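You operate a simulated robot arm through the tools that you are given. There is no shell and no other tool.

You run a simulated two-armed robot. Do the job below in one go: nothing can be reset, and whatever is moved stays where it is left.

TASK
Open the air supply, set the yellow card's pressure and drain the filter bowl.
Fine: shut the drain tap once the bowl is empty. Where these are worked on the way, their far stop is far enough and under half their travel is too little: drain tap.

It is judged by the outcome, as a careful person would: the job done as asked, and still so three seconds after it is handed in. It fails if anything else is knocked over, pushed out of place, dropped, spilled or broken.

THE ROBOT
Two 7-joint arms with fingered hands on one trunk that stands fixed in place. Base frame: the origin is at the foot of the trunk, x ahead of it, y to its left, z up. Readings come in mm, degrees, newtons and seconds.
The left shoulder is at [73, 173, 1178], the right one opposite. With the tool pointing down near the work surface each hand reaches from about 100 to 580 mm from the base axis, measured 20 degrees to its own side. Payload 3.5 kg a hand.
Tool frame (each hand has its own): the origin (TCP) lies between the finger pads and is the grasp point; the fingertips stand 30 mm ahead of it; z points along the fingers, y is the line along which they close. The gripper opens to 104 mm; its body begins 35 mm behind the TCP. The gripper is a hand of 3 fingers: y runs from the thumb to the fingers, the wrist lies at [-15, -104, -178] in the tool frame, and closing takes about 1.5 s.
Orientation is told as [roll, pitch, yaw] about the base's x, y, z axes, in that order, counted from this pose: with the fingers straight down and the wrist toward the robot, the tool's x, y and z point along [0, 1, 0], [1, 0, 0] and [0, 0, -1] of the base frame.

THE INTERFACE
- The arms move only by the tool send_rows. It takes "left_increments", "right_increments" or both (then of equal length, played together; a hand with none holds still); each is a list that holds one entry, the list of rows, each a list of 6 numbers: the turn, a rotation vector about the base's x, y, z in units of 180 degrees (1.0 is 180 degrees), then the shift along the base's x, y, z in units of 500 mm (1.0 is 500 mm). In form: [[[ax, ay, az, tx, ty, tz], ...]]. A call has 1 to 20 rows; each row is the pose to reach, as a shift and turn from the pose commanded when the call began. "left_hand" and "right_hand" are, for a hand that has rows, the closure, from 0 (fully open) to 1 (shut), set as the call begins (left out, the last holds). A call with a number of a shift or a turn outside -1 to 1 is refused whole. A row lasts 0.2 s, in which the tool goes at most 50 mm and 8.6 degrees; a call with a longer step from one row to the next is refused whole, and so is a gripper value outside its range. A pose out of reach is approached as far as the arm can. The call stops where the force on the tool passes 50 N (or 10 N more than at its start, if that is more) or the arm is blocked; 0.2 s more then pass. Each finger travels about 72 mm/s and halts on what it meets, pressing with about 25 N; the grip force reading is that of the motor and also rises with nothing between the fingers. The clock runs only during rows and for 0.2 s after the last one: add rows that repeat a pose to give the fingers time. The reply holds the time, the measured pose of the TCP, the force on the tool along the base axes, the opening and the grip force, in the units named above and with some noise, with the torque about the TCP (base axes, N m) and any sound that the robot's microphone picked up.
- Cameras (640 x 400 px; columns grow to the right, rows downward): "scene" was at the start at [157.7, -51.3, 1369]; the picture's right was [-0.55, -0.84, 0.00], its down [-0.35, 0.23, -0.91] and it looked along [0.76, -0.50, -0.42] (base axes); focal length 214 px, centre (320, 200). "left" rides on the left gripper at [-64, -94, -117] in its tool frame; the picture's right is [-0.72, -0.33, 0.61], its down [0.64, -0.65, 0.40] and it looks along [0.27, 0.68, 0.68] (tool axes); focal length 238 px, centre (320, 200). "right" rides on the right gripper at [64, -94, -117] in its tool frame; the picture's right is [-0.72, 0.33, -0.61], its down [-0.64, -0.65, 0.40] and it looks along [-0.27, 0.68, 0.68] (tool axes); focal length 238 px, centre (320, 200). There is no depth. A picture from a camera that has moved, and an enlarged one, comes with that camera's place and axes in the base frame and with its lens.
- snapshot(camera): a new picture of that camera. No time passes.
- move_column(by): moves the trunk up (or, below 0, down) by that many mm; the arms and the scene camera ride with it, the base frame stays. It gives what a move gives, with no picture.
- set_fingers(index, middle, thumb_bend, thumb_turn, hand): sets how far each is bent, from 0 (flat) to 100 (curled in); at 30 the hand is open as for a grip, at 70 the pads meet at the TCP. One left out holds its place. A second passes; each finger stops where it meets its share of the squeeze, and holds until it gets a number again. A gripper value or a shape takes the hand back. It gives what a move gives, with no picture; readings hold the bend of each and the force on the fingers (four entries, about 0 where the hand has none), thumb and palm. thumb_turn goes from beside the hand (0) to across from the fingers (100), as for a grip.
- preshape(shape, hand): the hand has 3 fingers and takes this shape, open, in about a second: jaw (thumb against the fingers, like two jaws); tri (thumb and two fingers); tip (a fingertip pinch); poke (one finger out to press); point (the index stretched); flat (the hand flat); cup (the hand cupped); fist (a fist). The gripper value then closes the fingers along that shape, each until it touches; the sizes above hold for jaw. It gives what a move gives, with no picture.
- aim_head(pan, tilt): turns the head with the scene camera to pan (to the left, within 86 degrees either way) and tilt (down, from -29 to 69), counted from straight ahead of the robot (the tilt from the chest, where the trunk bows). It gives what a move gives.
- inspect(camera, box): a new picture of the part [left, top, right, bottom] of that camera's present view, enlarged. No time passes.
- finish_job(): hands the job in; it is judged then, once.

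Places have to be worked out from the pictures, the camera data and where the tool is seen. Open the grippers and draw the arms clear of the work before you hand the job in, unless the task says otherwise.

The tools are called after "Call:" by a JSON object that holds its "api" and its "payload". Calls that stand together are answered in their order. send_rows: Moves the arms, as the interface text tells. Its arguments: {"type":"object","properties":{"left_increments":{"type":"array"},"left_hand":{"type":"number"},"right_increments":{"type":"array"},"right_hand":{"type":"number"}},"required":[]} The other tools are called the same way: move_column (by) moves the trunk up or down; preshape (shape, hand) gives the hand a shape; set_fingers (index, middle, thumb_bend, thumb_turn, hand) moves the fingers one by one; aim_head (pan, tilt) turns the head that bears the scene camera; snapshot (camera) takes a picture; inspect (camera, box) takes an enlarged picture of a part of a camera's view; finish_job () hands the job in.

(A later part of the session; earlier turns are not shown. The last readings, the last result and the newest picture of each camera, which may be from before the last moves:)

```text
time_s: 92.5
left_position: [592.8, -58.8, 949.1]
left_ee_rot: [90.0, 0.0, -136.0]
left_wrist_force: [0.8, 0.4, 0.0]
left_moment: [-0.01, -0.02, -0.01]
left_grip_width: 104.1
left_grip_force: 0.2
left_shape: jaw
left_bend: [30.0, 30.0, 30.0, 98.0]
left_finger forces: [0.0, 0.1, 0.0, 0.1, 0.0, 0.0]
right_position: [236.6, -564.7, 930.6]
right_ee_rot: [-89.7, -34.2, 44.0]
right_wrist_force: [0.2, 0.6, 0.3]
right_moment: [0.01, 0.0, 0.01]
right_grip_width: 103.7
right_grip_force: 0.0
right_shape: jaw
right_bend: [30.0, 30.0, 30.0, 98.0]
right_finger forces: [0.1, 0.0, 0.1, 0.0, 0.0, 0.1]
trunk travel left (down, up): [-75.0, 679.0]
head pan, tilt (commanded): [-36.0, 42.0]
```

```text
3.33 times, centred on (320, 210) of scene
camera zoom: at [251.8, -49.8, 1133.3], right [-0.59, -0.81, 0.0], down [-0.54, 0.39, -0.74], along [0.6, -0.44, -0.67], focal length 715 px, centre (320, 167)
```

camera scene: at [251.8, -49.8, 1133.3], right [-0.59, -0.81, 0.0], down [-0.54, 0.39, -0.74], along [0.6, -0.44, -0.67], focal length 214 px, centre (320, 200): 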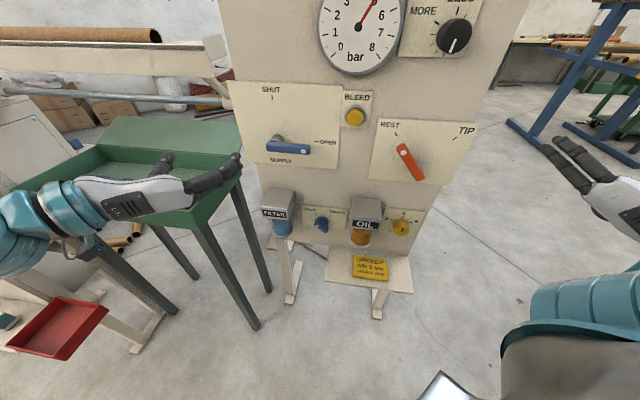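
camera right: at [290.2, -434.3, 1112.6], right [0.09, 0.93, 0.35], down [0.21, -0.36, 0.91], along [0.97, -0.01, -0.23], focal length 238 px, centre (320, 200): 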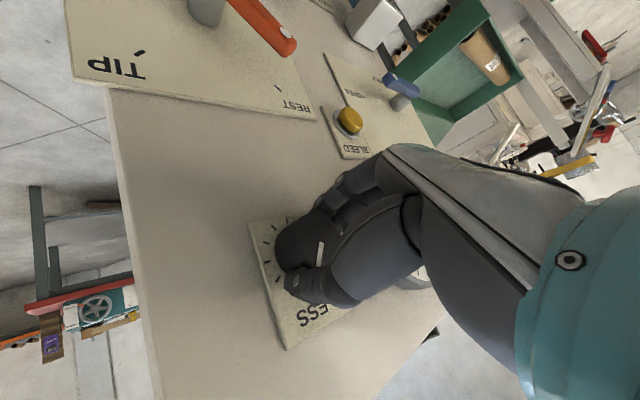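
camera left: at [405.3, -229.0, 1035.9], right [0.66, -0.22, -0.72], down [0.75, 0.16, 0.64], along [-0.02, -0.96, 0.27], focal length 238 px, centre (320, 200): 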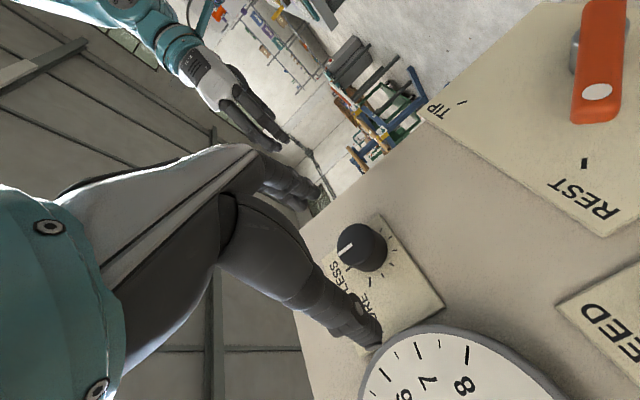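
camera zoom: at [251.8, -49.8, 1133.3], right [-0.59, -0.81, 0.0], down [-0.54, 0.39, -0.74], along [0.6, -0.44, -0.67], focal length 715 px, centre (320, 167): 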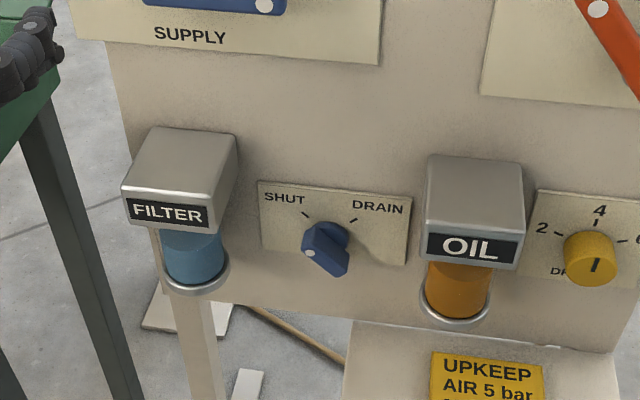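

I'll zoom further on the tap and the bowl.

Call:
{"api": "inspect", "payload": {"camera": "scene", "box": [255, 180, 355, 250]}}

Call:
{"api": "inspect", "payload": {"camera": "scene", "box": [300, 198, 348, 232]}}

Call:
{"api": "snapshot", "payload": {"camera": "left"}}

```text
5.71 times, centred on (305, 215) of scene
camera zoom: at [251.8, -49.8, 1133.3], right [-0.59, -0.81, 0.0], down [-0.54, 0.39, -0.74], along [0.6, -0.44, -0.67], focal length 1226 px, centre (406, 114)
```

zoom: 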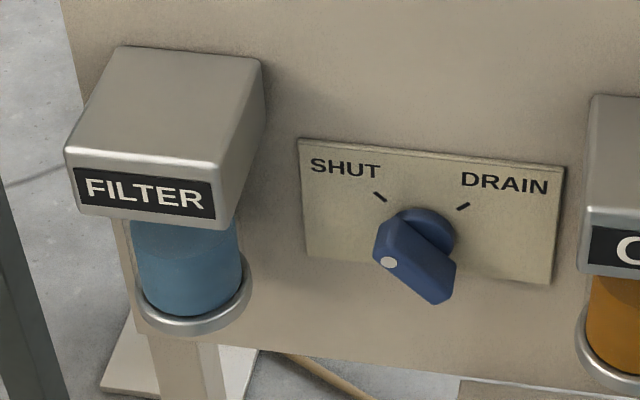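

```text
11.76 times, centred on (324, 215) of scene
camera zoom: at [251.8, -49.8, 1133.3], right [-0.59, -0.81, 0.0], down [-0.54, 0.39, -0.74], along [0.6, -0.44, -0.67], focal length 2523 px, centre (273, 24)
```

zoom: 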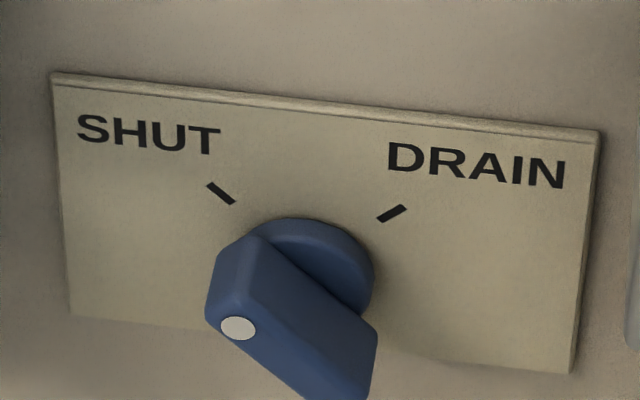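

```text
taken
camera left: at [579.5, 91.0, 884.4], right [0.66, -0.22, -0.72], down [0.75, 0.16, 0.64], along [-0.02, -0.96, 0.27], focal length 238 px, centre (320, 200)
```

left: 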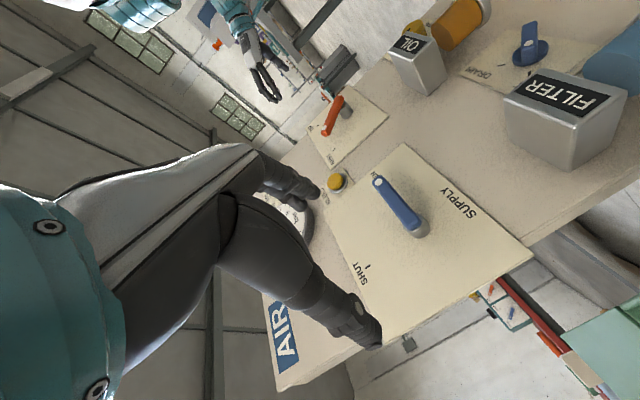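

I read the tap as a bar about 50×18 mm, standing out to h ≈ 40 mm. Its pivot is near e=-219, z=627, with the dot end at upper left (SHUT). I'll roll the left hand so the wrist is above, which fits the gap between FILTER and OIL.

Call:
{"api": "send_rows", "payload": {"left_increments": [[[0.0316, -0.0327, 0, 0, 0, 0], [0.0631, -0.0654, 0, 0, 0, 0], [0.0947, -0.0981, 0, 0, 0, 0], [0.1263, -0.1308, 0, 0, 0, 0], [0.1579, -0.1635, 0, 0, 0, 0], [0.1894, -0.1963, 0, 0, 0, 0], [0.221, -0.229, 0, 0, 0, 0], [0.2526, -0.2617, 0, 0, 0, 0], [0.2841, -0.2944, 0, 0, 0, 0], [0.3157, -0.3271, 0, 0, 0, 0], [0.3473, -0.3598, 0, 0, 0, 0]]]}}

Call:
{"api": "snapshot", "payload": {"camera": "left"}}

Call:
{"api": "snapshot", "payload": {"camera": "scene"}}

```text
time_s: 94.9
left_position: [592.8, -57.4, 948.1]
left_ee_rot: [-83.6, 89.9, 50.6]
left_wrist_force: [-0.5, -0.4, -0.8]
left_moment: [-0.04, -0.02, 0.01]
left_grip_width: 103.8
left_grip_force: 0.0
left_shape: jaw
left_bend: [30.0, 30.0, 30.0, 98.0]
left_finger forces: [0.0, 0.0, 0.0, 0.0, 0.0, 0.0]
right_position: [237.9, -564.4, 930.5]
right_ee_rot: [-89.7, -34.2, 44.0]
right_wrist_force: [-0.6, -0.3, -1.2]
right_moment: [0.0, 0.0, -0.04]
right_grip_width: 103.8
right_grip_force: 0.1
right_shape: jaw
right_bend: [30.0, 30.0, 30.0, 98.0]
right_finger forces: [0.0, 0.0, 0.0, 0.0, 0.0, 0.0]
trunk travel left (down, up): [-75.0, 679.0]
head pan, tilt (commanded): [-36.0, 42.0]
```

```text
taken
camera left: at [557.7, 70.0, 1042.3], right [0.94, 0.06, 0.33], down [-0.18, -0.74, 0.65], along [0.28, -0.67, -0.68], focal length 238 px, centre (320, 200)
```

left: 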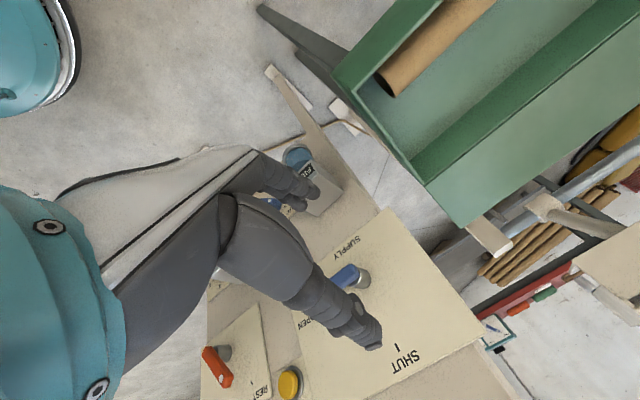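

```text
taken
camera scene: at [251.8, -49.8, 1133.2], right [-0.59, -0.81, 0.0], down [-0.54, 0.39, -0.74], along [0.6, -0.44, -0.67], focal length 214 px, centre (320, 200)
```

scene: 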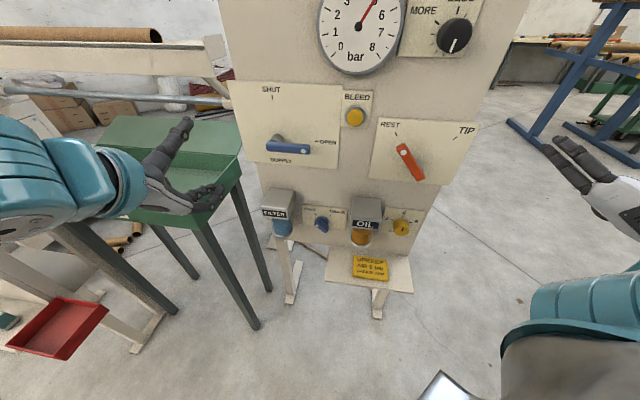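

That roll works and the hand camera now looks down at the panel. I'll move right until level with the tap (still 220 mm off the panel), then down toward tap height.

Call:
{"api": "send_rows", "payload": {"left_increments": [[[0, 0, 0, -0.0601, -0.058, 0], [0, 0, 0, -0.1202, -0.116, 0], [0, 0, 0, -0.1803, -0.174, 0], [0, 0, 0, -0.2404, -0.232, 0], [0, 0, 0, -0.2404, -0.232, -0.088], [0, 0, 0, -0.2404, -0.232, -0.176], [0, 0, 0, -0.2404, -0.232, -0.264], [0, 0, 0, -0.2404, -0.232, -0.352], [0, 0, 0, -0.2404, -0.232, -0.44]]]}}

Call:
{"api": "snapshot", "payload": {"camera": "left"}}

Call:
{"api": "snapshot", "payload": {"camera": "scene"}}

```text
time_s: 96.9
left_position: [472.7, -174.4, 727.2]
left_ee_rot: [125.4, 89.9, -100.5]
left_wrist_force: [0.3, -0.6, 0.4]
left_moment: [-0.01, 0.0, 0.0]
left_grip_width: 104.2
left_grip_force: 0.0
left_shape: jaw
left_bend: [30.0, 30.0, 30.0, 98.0]
left_finger forces: [0.1, 0.0, 0.0, 0.0, 0.0, 0.0]
right_position: [238.1, -564.0, 930.3]
right_ee_rot: [-89.7, -34.2, 44.0]
right_wrist_force: [0.0, -0.2, 0.5]
right_moment: [0.03, -0.03, 0.04]
right_grip_width: 103.5
right_grip_force: 0.0
right_shape: jaw
right_bend: [30.0, 30.0, 30.0, 98.0]
right_finger forces: [0.1, 0.0, 0.1, 0.0, 0.0, 0.1]
trunk travel left (down, up): [-75.0, 679.0]
head pan, tilt (commanded): [-36.0, 42.0]
```

```text
taken
camera left: at [437.1, -45.5, 821.7], right [0.94, 0.06, 0.33], down [-0.18, -0.74, 0.65], along [0.28, -0.68, -0.68], focal length 238 px, centre (320, 200)
```

left: 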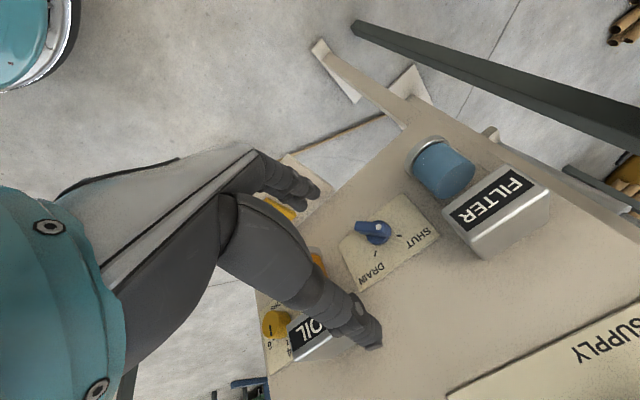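

```text
taken
camera scene: at [251.6, -49.8, 1133.3], right [-0.59, -0.81, 0.0], down [-0.54, 0.39, -0.74], along [0.6, -0.44, -0.67], focal length 214 px, centre (320, 200)
```

scene: 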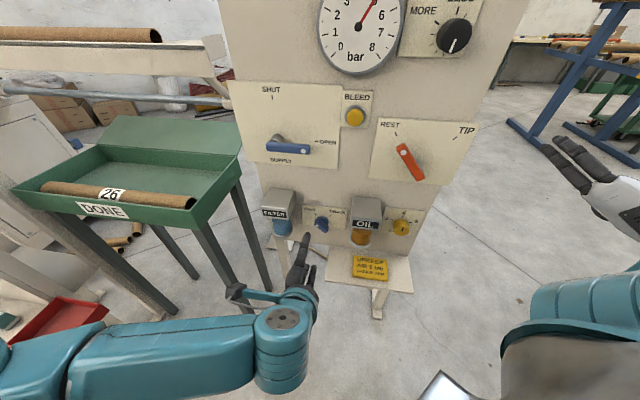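

This works well: the hand is level with the tap, and its camera sees both the tap and the filter bowl. I'll zoom in to locate the tap precisely.

Call:
{"api": "inspect", "payload": {"camera": "left", "box": [330, 190, 450, 290]}}

Call:
{"api": "inspect", "payload": {"camera": "left", "box": [390, 120, 560, 270]}}

```text
4.00 times, centred on (390, 240) of left
camera zoom: at [437.1, -45.5, 821.7], right [0.94, 0.06, 0.33], down [-0.18, -0.74, 0.65], along [0.28, -0.68, -0.68], focal length 953 px, centre (40, 40)
```

zoom: 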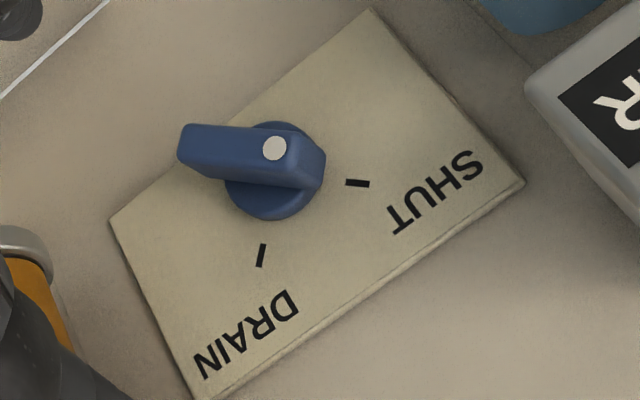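

```text
2.67 times, centred on (475, 195) of left
camera zoom: at [437.1, -45.5, 821.7], right [0.94, 0.06, 0.33], down [-0.18, -0.74, 0.65], along [0.28, -0.68, -0.68], focal length 636 px, centre (-93, 213)
```

zoom: 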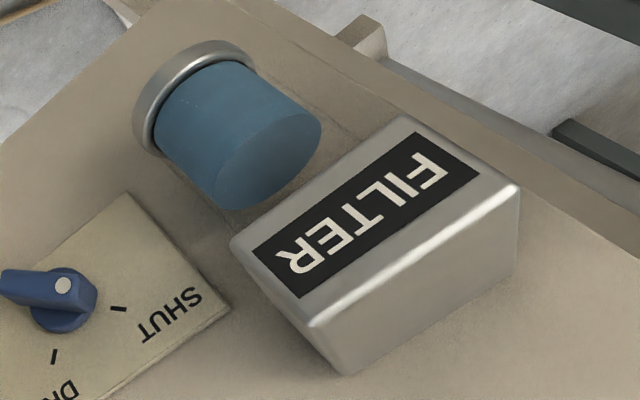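

The tap pivot works out at e=-215.5, z=631, and its dot end at SHUT matches. I'll form the poke shape again and move down to tap level, left of the bar and still 130 mm off the panel.

Call:
{"api": "preshape", "payload": {"hand": "left", "shape": "poke"}}

Call:
{"api": "send_rows", "payload": {"left_increments": [[[0, 0, 0, 0.0565, -0.0288, -0.0633], [0, 0, 0, 0.1131, -0.0576, -0.1267], [0, 0, 0, 0.1696, -0.0864, -0.19]]]}}

Call:
{"api": "snapshot", "payload": {"camera": "left"}}

Call:
{"api": "inspect", "payload": {"camera": "scene", "box": [240, 160, 400, 290]}}

```text
time_s: 97.8
left_position: [471.7, -174.3, 728.3]
left_ee_rot: [89.4, 89.9, -136.8]
left_wrist_force: [-0.4, 0.7, 0.1]
left_moment: [0.01, 0.02, -0.02]
left_grip_width: 0.0
left_grip_force: 0.1
left_shape: poke
left_bend: [70.0, 70.0, 100.0, 100.0]
left_finger forces: [0.1, 0.0, 0.0, 0.0, 0.0, 0.0]
right_position: [237.9, -563.4, 930.6]
right_ee_rot: [-89.8, -34.3, 44.0]
right_wrist_force: [-0.3, -0.3, -0.3]
right_moment: [0.0, -0.02, 0.01]
right_grip_width: 103.9
right_grip_force: 0.1
right_shape: jaw
right_bend: [30.0, 30.0, 30.0, 98.0]
right_finger forces: [0.1, 0.1, 0.0, 0.0, 0.0, 0.0]
trunk travel left (down, up): [-75.0, 679.0]
head pan, tilt (commanded): [-36.0, 42.0]
```

```text
time_s: 98.6
left_position: [550.6, -213.9, 640.8]
left_ee_rot: [-16.2, 89.8, 117.9]
left_wrist_force: [0.5, 0.2, 0.5]
left_moment: [0.02, -0.02, 0.0]
left_grip_width: 0.0
left_grip_force: 0.0
left_shape: poke
left_bend: [70.0, 70.0, 100.0, 100.0]
left_finger forces: [0.0, 0.0, 0.1, 0.1, 0.0, 0.0]
left hand out of reach, approached as far as the arm can: row 3
right_position: [238.0, -563.1, 930.7]
right_ee_rot: [-89.7, -34.2, 44.0]
right_wrist_force: [0.5, 1.1, 0.3]
right_moment: [0.02, 0.03, 0.0]
right_grip_width: 103.8
right_grip_force: 0.1
right_shape: jaw
right_bend: [30.0, 30.0, 30.0, 98.0]
right_finger forces: [0.0, 0.0, 0.1, 0.0, 0.0, 0.1]
trunk travel left (down, up): [-75.0, 679.0]
head pan, tilt (commanded): [-36.0, 42.0]
```

```text
taken
camera left: at [515.8, -84.8, 736.0], right [0.94, 0.06, 0.32], down [-0.18, -0.74, 0.65], along [0.28, -0.67, -0.69], focal length 238 px, centre (320, 200)
```

left: 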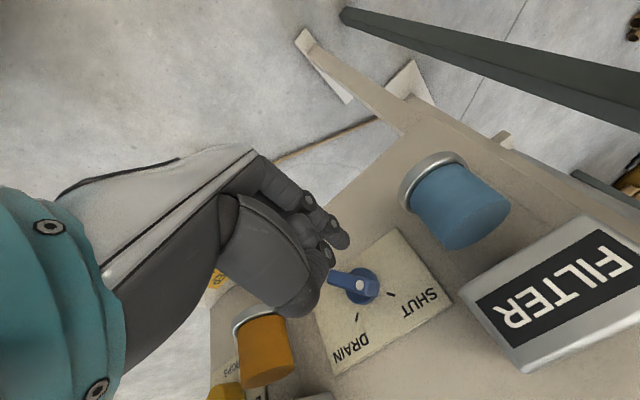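

```text
3.08 times, centred on (320, 225) of scene
camera zoom: at [252.0, -49.3, 1133.2], right [-0.59, -0.81, 0.0], down [-0.54, 0.39, -0.74], along [0.6, -0.44, -0.67], focal length 660 px, centre (320, 123)
```

zoom: 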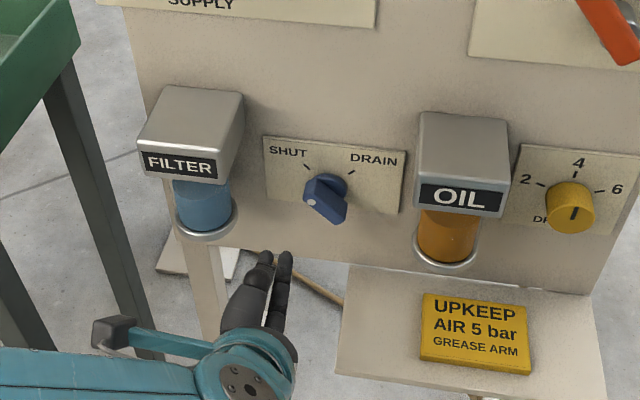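

The left arm is just at its reach limit here (z 641, h 137). I'll raise the hand 60 mm, then lower the trunk 70 mm so the shoulder comes closer.

Call:
{"api": "send_rows", "payload": {"left_increments": [[[0, 0, 0, 0, 0, 0.06], [0, 0, 0, 0, 0, 0.12]]]}}

Call:
{"api": "move_column", "payload": {"by": -70}}

Call:
{"api": "snapshot", "payload": {"camera": "scene"}}

Call:
{"api": "snapshot", "payload": {"camera": "left"}}

```text
time_s: 99.2
left_position: [550.5, -213.1, 702.2]
left_ee_rot: [29.4, 89.9, 163.4]
left_wrist_force: [-0.2, 0.1, -0.6]
left_moment: [-0.02, 0.03, -0.02]
left_grip_width: 0.0
left_grip_force: 0.0
left_shape: poke
left_bend: [70.0, 70.0, 100.0, 100.0]
left_finger forces: [0.0, 0.1, 0.0, 0.0, 0.0, 0.1]
right_position: [237.5, -562.8, 930.8]
right_ee_rot: [-89.7, -34.2, 44.0]
right_wrist_force: [-1.2, -0.2, -0.6]
right_moment: [-0.01, -0.02, 0.0]
right_grip_width: 103.6
right_grip_force: 0.0
right_shape: jaw
right_bend: [30.0, 30.0, 30.0, 98.0]
right_finger forces: [0.0, 0.0, 0.1, 0.0, 0.0, 0.0]
trunk travel left (down, up): [-75.0, 679.0]
head pan, tilt (commanded): [-36.0, 42.0]
```

```text
time_s: 100.3
left_position: [551.5, -214.3, 632.4]
left_ee_rot: [-171.2, 90.0, -37.2]
left_wrist_force: [0.2, -0.6, 0.4]
left_moment: [0.01, -0.03, 0.0]
left_grip_width: 0.0
left_grip_force: 0.3
left_shape: poke
left_bend: [70.0, 70.0, 100.0, 100.0]
left_finger forces: [0.0, 0.0, 0.0, 0.0, 0.0, 0.0]
right_position: [237.4, -564.3, 860.9]
right_ee_rot: [-89.7, -34.3, 44.1]
right_wrist_force: [0.5, 0.9, 0.1]
right_moment: [-0.04, -0.02, -0.01]
right_grip_width: 103.6
right_grip_force: 0.1
right_shape: jaw
right_bend: [30.0, 30.0, 30.0, 98.0]
right_finger forces: [0.0, 0.0, 0.0, 0.0, 0.0, 0.0]
trunk travel left (down, up): [-5.0, 749.0]
head pan, tilt (commanded): [-36.0, 42.0]
```

```text
taken
camera scene: at [294.8, -49.7, 1058.1], right [-0.59, -0.81, 0.0], down [-0.54, 0.39, -0.74], along [0.6, -0.44, -0.67], focal length 214 px, centre (320, 200)
```

scene: 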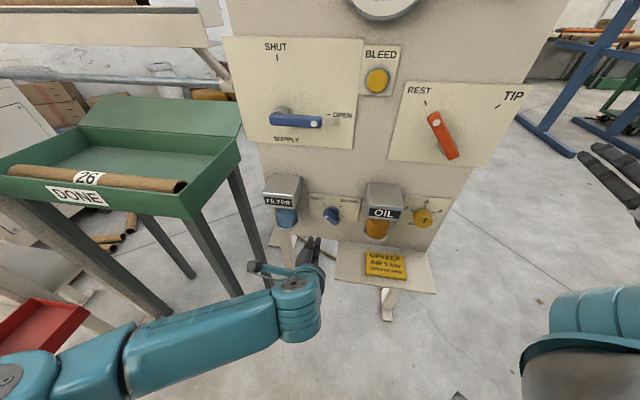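

```text
taken
camera left: at [515.4, -85.9, 726.7], right [0.94, 0.06, 0.33], down [-0.18, -0.74, 0.65], along [0.28, -0.68, -0.68], focal length 238 px, centre (320, 200)
```

left: 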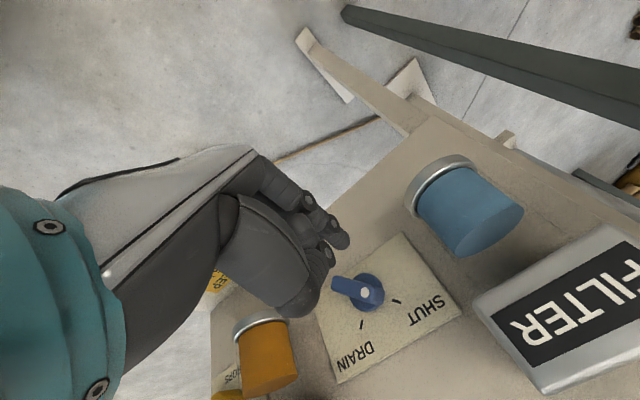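

The hand is level with the tap at h ≈ 137. I'll go in just below and left of the bar until the fingertips overlap it in depth.

Call:
{"api": "send_rows", "payload": {"left_increments": [[[0, 0, 0, 0.0242, -0.0322, -0.0248], [0, 0, 0, 0.0658, -0.0754, -0.0248], [0, 0, 0, 0.1112, -0.1222, -0.0248]]]}}

Call:
{"api": "inspect", "payload": {"camera": "left", "box": [240, 150, 460, 350]}}

Call:
{"api": "inspect", "payload": {"camera": "scene", "box": [250, 160, 410, 270]}}

```text
time_s: 101.1
left_position: [607.4, -276.0, 620.8]
left_ee_rot: [103.3, 90.0, -122.6]
left_wrist_force: [0.4, 0.9, -1.0]
left_moment: [0.03, -0.01, 0.01]
left_grip_width: 0.3
left_grip_force: 0.0
left_shape: poke
left_bend: [70.0, 70.0, 100.0, 100.0]
left_finger forces: [0.0, 0.0, 0.0, 0.0, 0.0, 0.1]
right_position: [237.3, -563.6, 859.5]
right_ee_rot: [-89.7, -34.3, 44.1]
right_wrist_force: [0.5, -0.1, 0.3]
right_moment: [-0.02, 0.02, 0.0]
right_grip_width: 103.8
right_grip_force: 0.1
right_shape: jaw
right_bend: [30.0, 30.0, 30.0, 98.0]
right_finger forces: [0.0, 0.0, 0.0, 0.1, 0.1, 0.1]
trunk travel left (down, up): [-5.0, 749.0]
head pan, tilt (commanded): [-36.0, 42.0]
```

```text
2.00 times, centred on (350, 250) of left
camera zoom: at [571.4, -147.2, 714.5], right [0.94, 0.06, 0.33], down [-0.18, -0.74, 0.65], along [0.28, -0.68, -0.68], focal length 477 px, centre (260, 100)
```

zoom: 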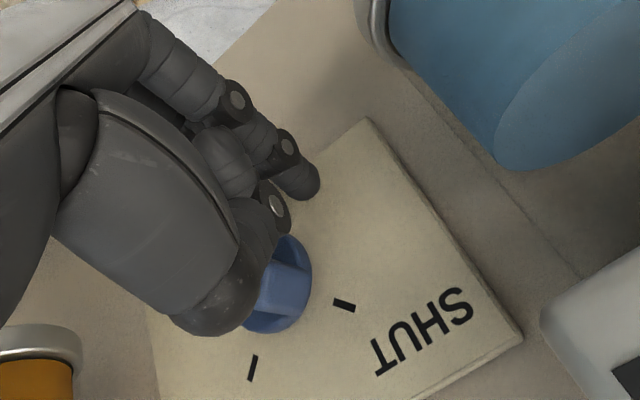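

```text
3.64 times, centred on (330, 215) of scene
camera zoom: at [295.2, -49.6, 1057.9], right [-0.59, -0.81, 0.0], down [-0.54, 0.39, -0.74], along [0.6, -0.44, -0.67], focal length 780 px, centre (284, 146)
```

zoom: 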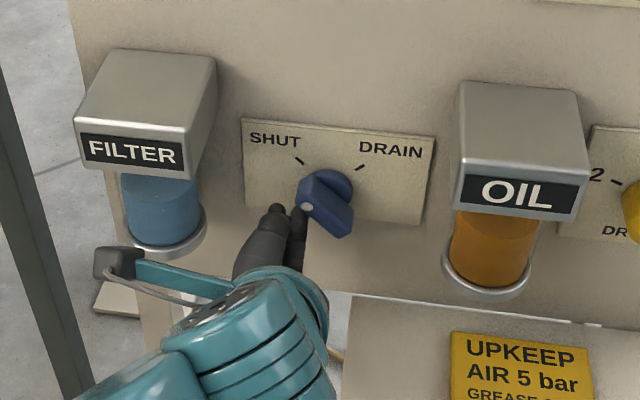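

The leading finger is just below and left of the bar's dot end with no contact. I'll sweep up and around the pivot clockwise, halfway first.

Call:
{"api": "send_rows", "payload": {"left_increments": [[[0, 0, 0, 0.0036, 0.0035, 0.0141], [0, 0, 0, 0.0036, 0.0035, 0.0282], [0, 0, 0, 0.0023, 0.0022, 0.0386], [0, 0, 0, -0.001, -0.001, 0.0482], [0, 0, 0, -0.0059, -0.0057, 0.0564], [0, 0, 0, -0.0121, -0.0117, 0.0624]]]}}

Call:
{"api": "inspect", "payload": {"camera": "scene", "box": [250, 160, 410, 270]}}

Call:
{"api": "inspect", "payload": {"camera": "left", "box": [240, 150, 460, 350]}}

```text
time_s: 102.5
left_position: [602.1, -281.5, 650.7]
left_ee_rot: [-53.5, 90.1, 80.6]
left_wrist_force: [3.2, 4.0, -1.4]
left_moment: [0.06, -0.04, 0.06]
left_grip_width: 0.0
left_grip_force: 0.0
left_shape: poke
left_bend: [70.0, 70.0, 100.0, 100.0]
left_finger forces: [0.0, 5.7, 0.0, 0.0, 0.0, 0.0]
right_position: [237.6, -563.7, 861.4]
right_ee_rot: [-89.7, -34.3, 44.0]
right_wrist_force: [0.5, -0.1, -0.7]
right_moment: [0.02, -0.01, -0.01]
right_grip_width: 103.8
right_grip_force: 0.1
right_shape: jaw
right_bend: [30.0, 30.0, 30.0, 98.0]
right_finger forces: [0.1, 0.0, 0.1, 0.0, 0.0, 0.0]
trunk travel left (down, up): [-5.0, 749.0]
head pan, tilt (commanded): [-36.0, 42.0]
```

```text
3.64 times, centred on (330, 215) of scene
camera zoom: at [295.5, -49.5, 1057.8], right [-0.59, -0.81, 0.0], down [-0.54, 0.39, -0.74], along [0.6, -0.44, -0.67], focal length 780 px, centre (284, 146)
```

zoom: 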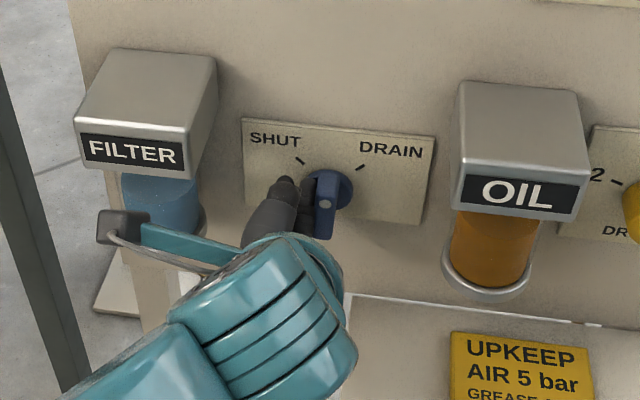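

```text
2.00 times, centred on (350, 250) of left
camera zoom: at [566.5, -151.9, 744.8], right [0.94, 0.06, 0.33], down [-0.18, -0.74, 0.65], along [0.28, -0.67, -0.68], focal length 477 px, centre (260, 100)
```

zoom: 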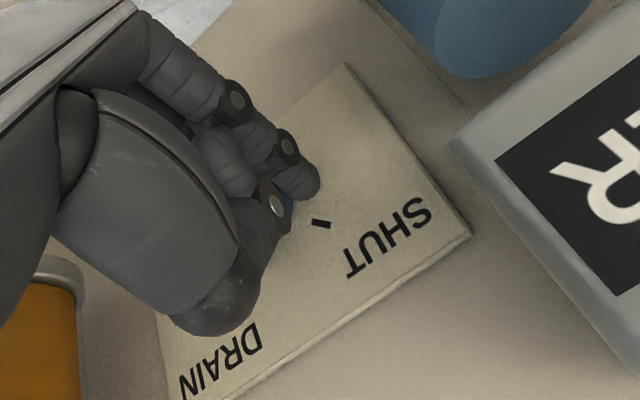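

The bar is now upright, half way. I'll continue the arc toward DRAIN.

Call:
{"api": "send_rows", "payload": {"left_increments": [[[0, 0, 0, -0.0072, -0.0069, 0.0036], [0, 0, 0, -0.0148, -0.0143, 0.0046], [0, 0, 0, -0.0223, -0.0215, 0.0028], [0, 0, 0, -0.0292, -0.0282, -0.0018]]]}}

Call:
{"api": "inspect", "payload": {"camera": "scene", "box": [250, 160, 410, 270]}}

Call:
{"api": "inspect", "payload": {"camera": "left", "box": [240, 150, 460, 350]}}

```text
time_s: 103.4
left_position: [602.6, -282.0, 648.3]
left_ee_rot: [-69.7, 89.0, 66.2]
left_wrist_force: [8.0, 11.1, 2.4]
left_moment: [0.11, -0.08, 0.11]
left_grip_width: 0.3
left_grip_force: 0.2
left_shape: poke
left_bend: [70.0, 70.0, 100.0, 100.0]
left_finger forces: [0.1, 13.4, 0.0, 0.0, 0.1, 0.1]
right_position: [238.4, -563.1, 859.7]
right_ee_rot: [-89.7, -34.2, 44.0]
right_wrist_force: [0.1, -0.5, 0.3]
right_moment: [0.02, 0.01, 0.0]
right_grip_width: 103.7
right_grip_force: 0.1
right_shape: jaw
right_bend: [30.0, 30.0, 30.0, 98.0]
right_finger forces: [0.0, 0.0, 0.0, 0.0, 0.1, 0.0]
trunk travel left (down, up): [-5.0, 749.0]
head pan, tilt (commanded): [-36.0, 42.0]
stopped in row 4 (left hand): the force on the tool passed its limit at 52 N (the readings are from after the stop); the commanded pose is now the measured one
```

```text
3.64 times, centred on (330, 215) of scene
camera zoom: at [295.4, -49.3, 1057.8], right [-0.59, -0.81, 0.0], down [-0.54, 0.39, -0.74], along [0.6, -0.44, -0.67], focal length 780 px, centre (284, 146)
```

zoom: 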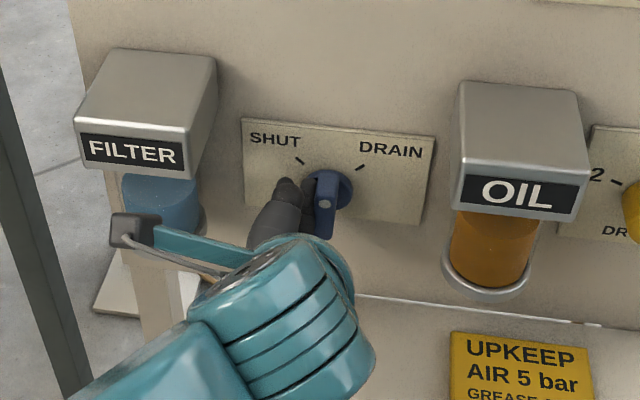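

```text
2.00 times, centred on (350, 250) of left
camera zoom: at [561.7, -156.0, 744.2], right [0.94, 0.08, 0.33], down [-0.16, -0.75, 0.64], along [0.31, -0.65, -0.69], focal length 477 px, centre (260, 100)
```

zoom: 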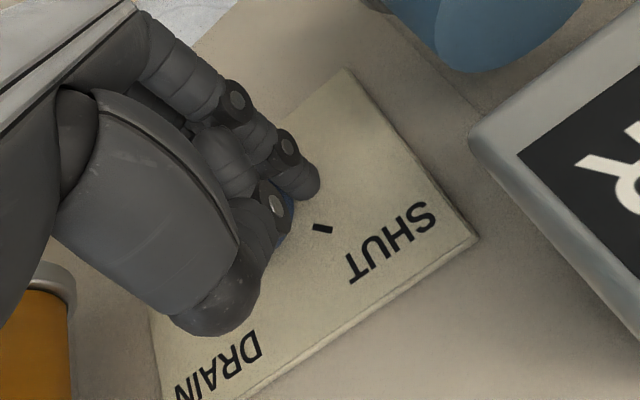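

The tap stopped at upright because the fingers slope up from below, so they bear on the bar at pivot level and jam it. I'll ease off left, raise the hand about 10 mm so only the dot end is pushed, and continue the arc.

Call:
{"api": "send_rows", "payload": {"left_increments": [[[0, 0, -0.006, 0.0058, 0.0056, 0], [0, 0, -0.011, 0.0058, 0.0056, 0.0194], [0, 0, -0.011, 0, 0, 0.0194], [0, 0, -0.011, -0.0073, -0.0071, 0.0252], [0, 0, -0.011, -0.0155, -0.015, 0.0282], [0, 0, -0.011, -0.024, -0.0232, 0.0282]]]}}

Call:
{"api": "inspect", "payload": {"camera": "scene", "box": [250, 160, 410, 270]}}

Call:
{"api": "inspect", "payload": {"camera": "left", "box": [240, 150, 460, 350]}}

```text
time_s: 104.9
left_position: [601.1, -283.1, 658.6]
left_ee_rot: [-63.3, 87.9, 72.2]
left_wrist_force: [7.1, 14.7, -1.4]
left_moment: [0.35, -0.17, 0.03]
left_grip_width: 0.0
left_grip_force: 0.1
left_shape: poke
left_bend: [70.0, 70.0, 100.0, 100.0]
left_finger forces: [0.1, 15.0, 0.1, 0.0, 0.0, 0.0]
right_position: [238.8, -563.6, 861.5]
right_ee_rot: [-89.7, -34.2, 44.0]
right_wrist_force: [0.0, 0.4, 0.8]
right_moment: [-0.01, 0.02, 0.02]
right_grip_width: 103.7
right_grip_force: 0.0
right_shape: jaw
right_bend: [30.0, 30.0, 30.0, 98.0]
right_finger forces: [0.0, 0.1, 0.1, 0.1, 0.1, 0.1]
trunk travel left (down, up): [-5.0, 749.0]
head pan, tilt (commanded): [-36.0, 42.0]
stopped in row 6 (left hand): the force on the tool passed its limit at 51 N (the readings are from after the stop); the commanded pose is now the measured one
```

```text
3.64 times, centred on (330, 215) of scene
camera zoom: at [295.8, -49.3, 1057.6], right [-0.59, -0.81, 0.0], down [-0.54, 0.39, -0.74], along [0.6, -0.44, -0.67], focal length 780 px, centre (284, 146)
```

zoom: 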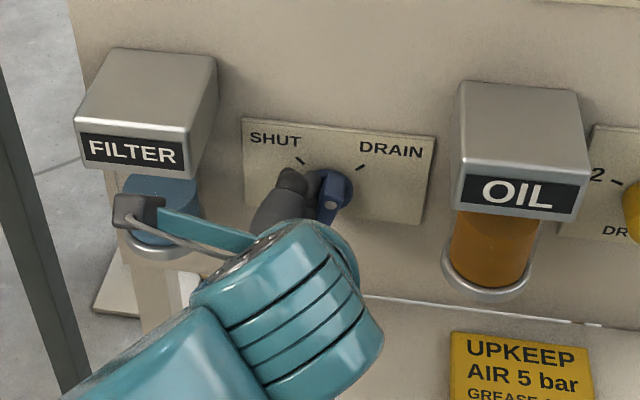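

```text
2.00 times, centred on (350, 250) of left
camera zoom: at [561.4, -159.2, 756.2], right [0.94, 0.07, 0.34], down [-0.17, -0.76, 0.62], along [0.3, -0.64, -0.7], focal length 477 px, centre (260, 100)
```

zoom: 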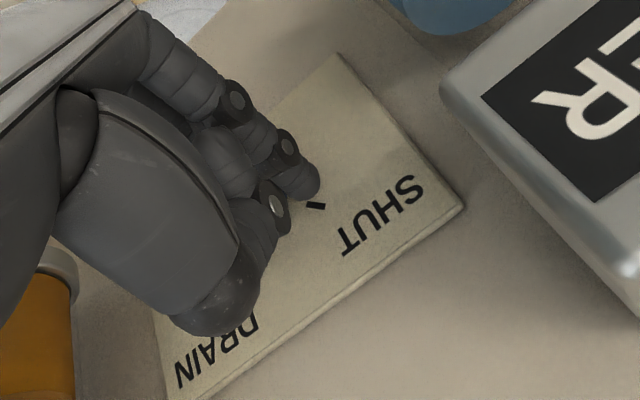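

The bar has moved a little past upright but is resisting again. I'll zoom in to see what the finger is bearing on.

Call:
{"api": "inspect", "payload": {"camera": "scene", "box": [305, 195, 355, 230]}}

Call:
{"api": "inspect", "payload": {"camera": "left", "box": [300, 200, 400, 280]}}

Call:
{"api": "snapshot", "payload": {"camera": "right"}}

```text
11.43 times, centred on (330, 212) of scene
camera zoom: at [295.8, -49.3, 1057.6], right [-0.59, -0.81, 0.0], down [-0.54, 0.39, -0.74], along [0.6, -0.44, -0.67], focal length 2451 px, centre (206, 57)
```

zoom: 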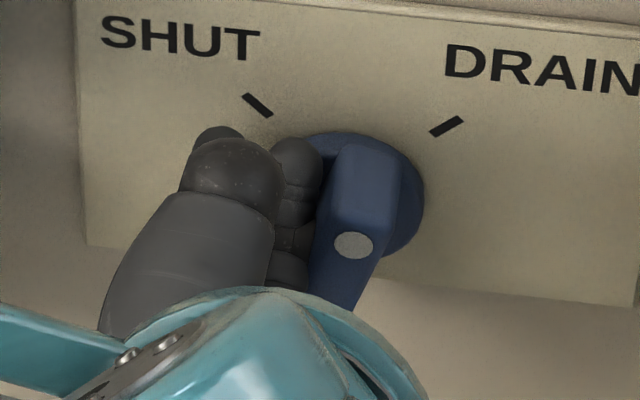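

```text
5.00 times, centred on (350, 240) of left
camera zoom: at [561.4, -159.2, 756.2], right [0.94, 0.07, 0.34], down [-0.17, -0.76, 0.62], along [0.3, -0.64, -0.7], focal length 1192 px, centre (170, 0)
```

zoom: 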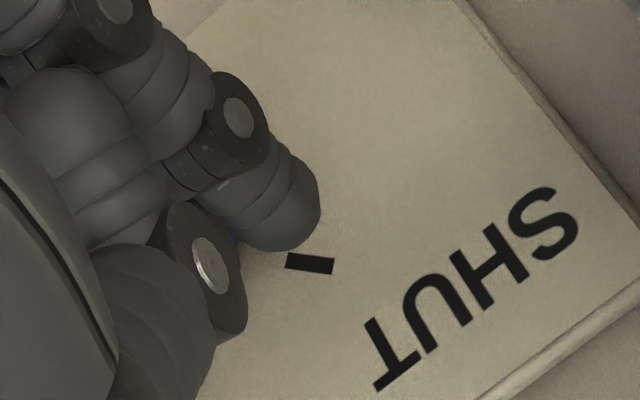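

```text
taken
camera right: at [127.4, -508.1, 755.6], right [-0.52, 0.34, 0.78], down [-0.36, -0.92, 0.16], along [0.77, -0.2, 0.6], focal length 238 px, centre (320, 200)
```

right: 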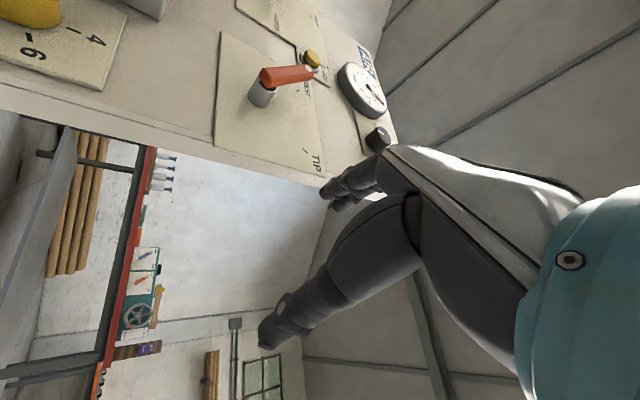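

The fingertip is wedged beside the hub and upper half. Since the fingers come from below, it's better to push the bar's lower end to the left from the right side. I'll back out, pass in front of the bar and set up below right.

Call:
{"api": "send_rows", "payload": {"left_increments": [[[-0.006, 0.0013, -0.0038, -0.0081, 0.02, 0], [-0.0122, 0.0026, -0.0077, -0.0401, 0.053, 0], [-0.0122, 0.0026, -0.0077, -0.0746, 0.0197, -0.04], [-0.0122, 0.0026, -0.0077, -0.1135, -0.0178, -0.0792]]]}}

Call:
{"api": "inspect", "payload": {"camera": "scene", "box": [250, 160, 410, 270]}}

Call:
{"api": "snapshot", "payload": {"camera": "left"}}

```text
time_s: 105.9
left_position: [538.7, -296.4, 621.2]
left_ee_rot: [157.3, 89.5, -69.1]
left_wrist_force: [0.3, 0.2, 0.0]
left_moment: [0.0, -0.03, 0.02]
left_grip_width: 0.3
left_grip_force: 0.2
left_shape: poke
left_bend: [70.0, 70.0, 100.0, 100.0]
left_finger forces: [0.0, 0.0, 0.1, 0.0, 0.0, 0.0]
right_position: [237.8, -563.8, 860.2]
right_ee_rot: [-89.8, -34.1, 44.0]
right_wrist_force: [-0.2, 0.5, -0.1]
right_moment: [-0.01, -0.02, 0.0]
right_grip_width: 104.0
right_grip_force: 0.0
right_shape: jaw
right_bend: [30.0, 30.0, 30.0, 98.0]
right_finger forces: [0.1, 0.1, 0.0, 0.1, 0.1, 0.0]
trunk travel left (down, up): [-5.0, 749.0]
head pan, tilt (commanded): [-36.0, 42.0]
```

```text
3.64 times, centred on (330, 215) of scene
camera zoom: at [295.3, -49.6, 1057.9], right [-0.59, -0.81, 0.0], down [-0.54, 0.39, -0.74], along [0.6, -0.44, -0.67], focal length 780 px, centre (284, 146)
```

zoom: 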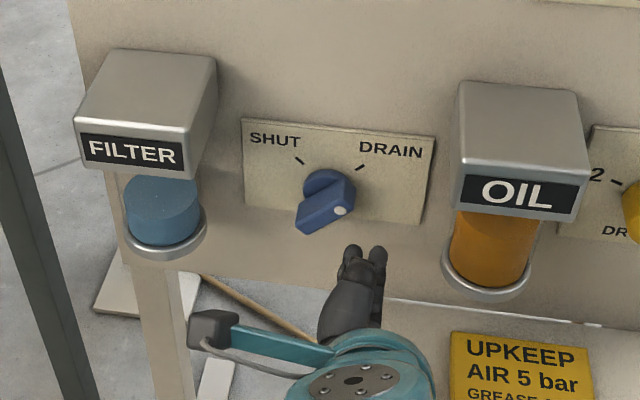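

```text
taken
camera left: at [505.1, -166.1, 714.0], right [0.94, 0.05, 0.33], down [-0.19, -0.73, 0.66], along [0.27, -0.68, -0.68], focal length 238 px, centre (320, 200)
```

left: 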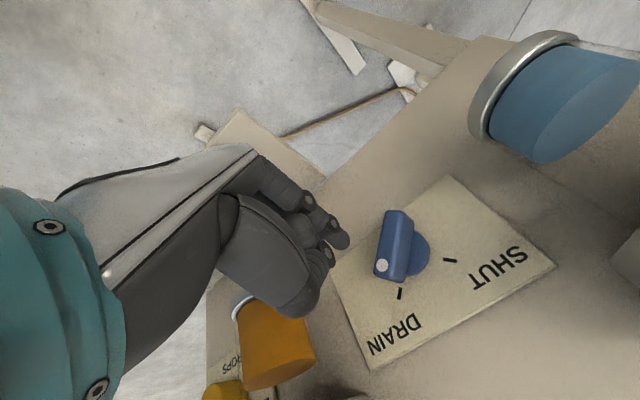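

While I was backing out, the bar went on over to DRAIN (dot now upper right) and the water level is already dropping. I'll zoom to confirm the tap position and the level.

Call:
{"api": "inspect", "payload": {"camera": "scene", "box": [305, 190, 365, 235]}}

Call:
{"api": "inspect", "payload": {"camera": "scene", "box": [260, 170, 320, 240]}}

Call:
{"api": "inspect", "payload": {"camera": "left", "box": [340, 150, 520, 350]}}

```text
8.89 times, centred on (335, 212) of scene
camera zoom: at [295.3, -49.6, 1057.9], right [-0.59, -0.81, 0.0], down [-0.54, 0.39, -0.74], along [0.6, -0.44, -0.67], focal length 1906 px, centre (187, 89)
```

zoom: 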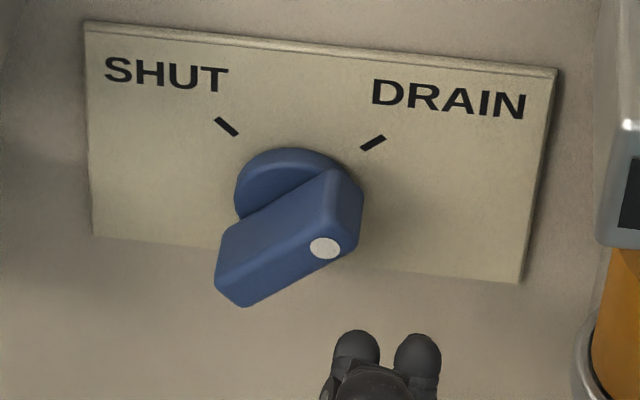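

```text
5.71 times, centred on (290, 205) of scene
camera zoom: at [295.3, -49.6, 1057.9], right [-0.59, -0.81, 0.0], down [-0.54, 0.39, -0.74], along [0.6, -0.44, -0.67], focal length 1226 px, centre (491, 171)
```

zoom: 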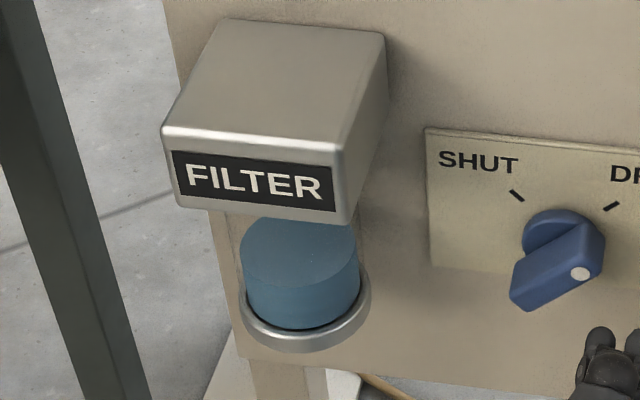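

```text
2.00 times, centred on (430, 250) of left
camera zoom: at [505.1, -166.1, 714.0], right [0.94, 0.05, 0.33], down [-0.19, -0.73, 0.66], along [0.27, -0.68, -0.68], focal length 477 px, centre (100, 100)
```

zoom: 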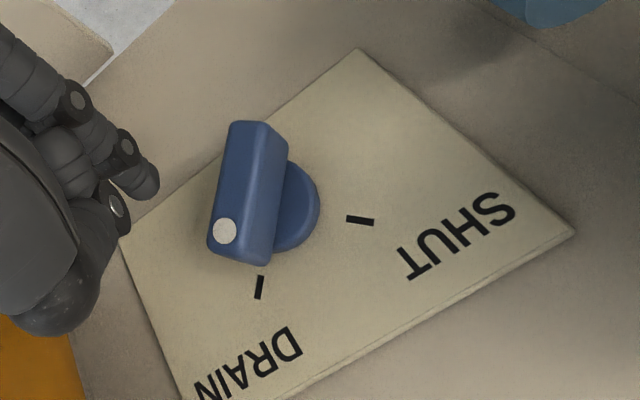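

The tap is fully at DRAIN and the bowl is emptying. I'll move the hand back to the tap's left, 110 mm off, and let a couple of seconds pass.

Call:
{"api": "send_rows", "payload": {"left_increments": [[[0, 0, 0, -0.0333, 0.0345, 0], [0, 0, 0, 0.017, 0.0832, 0.02], [0, 0, 0, 0.0674, 0.1318, 0.04], [0, 0, 0, 0.0674, 0.1318, 0.04], [0, 0, 0, 0.0674, 0.1318, 0.04], [0, 0, 0, 0.0674, 0.1318, 0.04], [0, 0, 0, 0.0674, 0.1318, 0.04], [0, 0, 0, 0.0674, 0.1318, 0.04], [0, 0, 0, 0.0674, 0.1318, 0.04], [0, 0, 0, 0.0674, 0.1318, 0.04]]]}}

Call:
{"api": "inspect", "payload": {"camera": "scene", "box": [260, 170, 320, 240]}}

Call:
{"api": "snapshot", "payload": {"camera": "left"}}

```text
time_s: 108.1
left_position: [574.7, -229.8, 641.9]
left_ee_rot: [161.2, 89.4, -65.2]
left_wrist_force: [0.4, -0.3, -0.6]
left_moment: [0.0, 0.0, 0.04]
left_grip_width: 0.3
left_grip_force: 0.0
left_shape: poke
left_bend: [70.0, 70.0, 100.0, 100.0]
left_finger forces: [0.0, 0.0, 0.0, 0.0, 0.0, 0.1]
right_position: [236.5, -564.8, 860.0]
right_ee_rot: [-89.7, -34.2, 44.1]
right_wrist_force: [0.6, -0.4, -0.2]
right_moment: [0.02, 0.04, 0.01]
right_grip_width: 103.9
right_grip_force: 0.0
right_shape: jaw
right_bend: [30.0, 30.0, 30.0, 98.0]
right_finger forces: [0.0, 0.0, 0.1, 0.1, 0.0, 0.0]
trunk travel left (down, up): [-5.0, 749.0]
head pan, tilt (commanded): [-36.0, 42.0]
```

```text
5.71 times, centred on (290, 205) of scene
camera zoom: at [295.2, -49.8, 1057.9], right [-0.59, -0.81, 0.0], down [-0.54, 0.39, -0.74], along [0.6, -0.44, -0.67], focal length 1226 px, centre (491, 171)
```

zoom: 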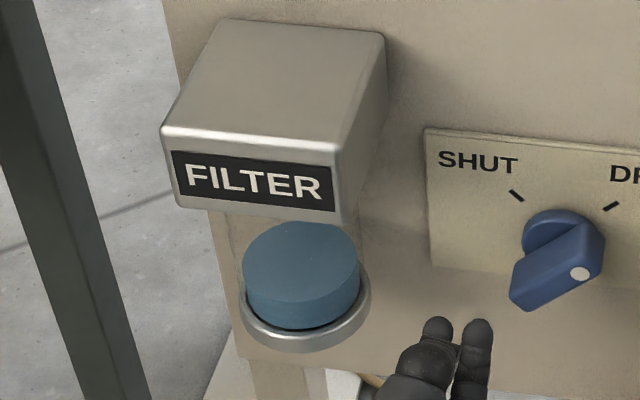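

```text
taken
camera left: at [539.9, -99.9, 733.3], right [0.94, 0.05, 0.33], down [-0.19, -0.73, 0.66], along [0.27, -0.68, -0.68], focal length 238 px, centre (320, 200)
```

left: 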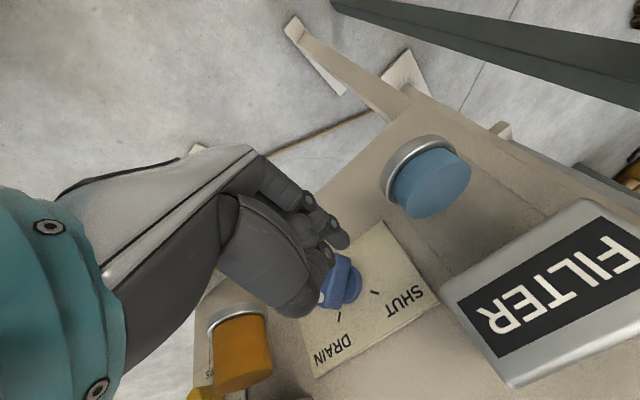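

The level keeps falling. I'll wait another 4 seconds with the hand still.

Call:
{"api": "send_rows", "payload": {"left_increments": [[[0, 0, 0, 0, 0, 0], [0, 0, 0, 0, 0, 0], [0, 0, 0, 0, 0, 0], [0, 0, 0, 0, 0, 0], [0, 0, 0, 0, 0, 0], [0, 0, 0, 0, 0, 0], [0, 0, 0, 0, 0, 0], [0, 0, 0, 0, 0, 0], [0, 0, 0, 0, 0, 0], [0, 0, 0, 0, 0, 0], [0, 0, 0, 0, 0, 0], [0, 0, 0, 0, 0, 0], [0, 0, 0, 0, 0, 0], [0, 0, 0, 0, 0, 0], [0, 0, 0, 0, 0, 0], [0, 0, 0, 0, 0, 0], [0, 0, 0, 0, 0, 0], [0, 0, 0, 0, 0, 0], [0, 0, 0, 0, 0, 0], [0, 0, 0, 0, 0, 0]]]}}

Call:
{"api": "inspect", "payload": {"camera": "scene", "box": [260, 170, 320, 240]}}

Call:
{"api": "inspect", "payload": {"camera": "left", "box": [370, 110, 510, 240]}}

```text
time_s: 112.3
left_position: [573.8, -230.0, 640.4]
left_ee_rot: [161.0, 89.4, -65.5]
left_wrist_force: [-0.6, 0.6, -0.4]
left_moment: [-0.01, -0.01, 0.0]
left_grip_width: 0.0
left_grip_force: 0.1
left_shape: poke
left_bend: [70.0, 70.0, 100.0, 100.0]
left_finger forces: [0.1, 0.1, 0.0, 0.0, 0.0, 0.0]
right_position: [237.5, -563.3, 860.3]
right_ee_rot: [-89.7, -34.2, 44.1]
right_wrist_force: [-0.7, 0.5, -1.0]
right_moment: [0.01, 0.0, -0.02]
right_grip_width: 103.7
right_grip_force: 0.1
right_shape: jaw
right_bend: [30.0, 30.0, 30.0, 98.0]
right_finger forces: [0.0, 0.1, 0.0, 0.0, 0.1, 0.1]
trunk travel left (down, up): [-5.0, 749.0]
head pan, tilt (commanded): [-36.0, 42.0]
```

```text
5.71 times, centred on (290, 205) of scene
camera zoom: at [295.2, -49.8, 1057.9], right [-0.59, -0.81, 0.0], down [-0.54, 0.39, -0.74], along [0.6, -0.44, -0.67], focal length 1226 px, centre (491, 171)
```

zoom: 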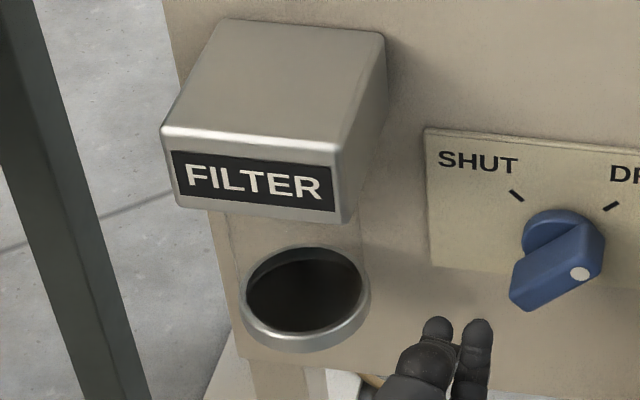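

```text
3.08 times, centred on (440, 175) of left
camera zoom: at [539.9, -99.9, 733.3], right [0.94, 0.05, 0.33], down [-0.19, -0.73, 0.66], along [0.27, -0.68, -0.68], focal length 733 px, centre (-49, 277)
```

zoom: 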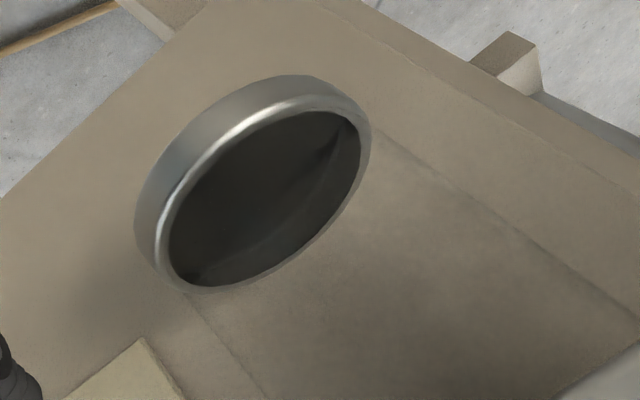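

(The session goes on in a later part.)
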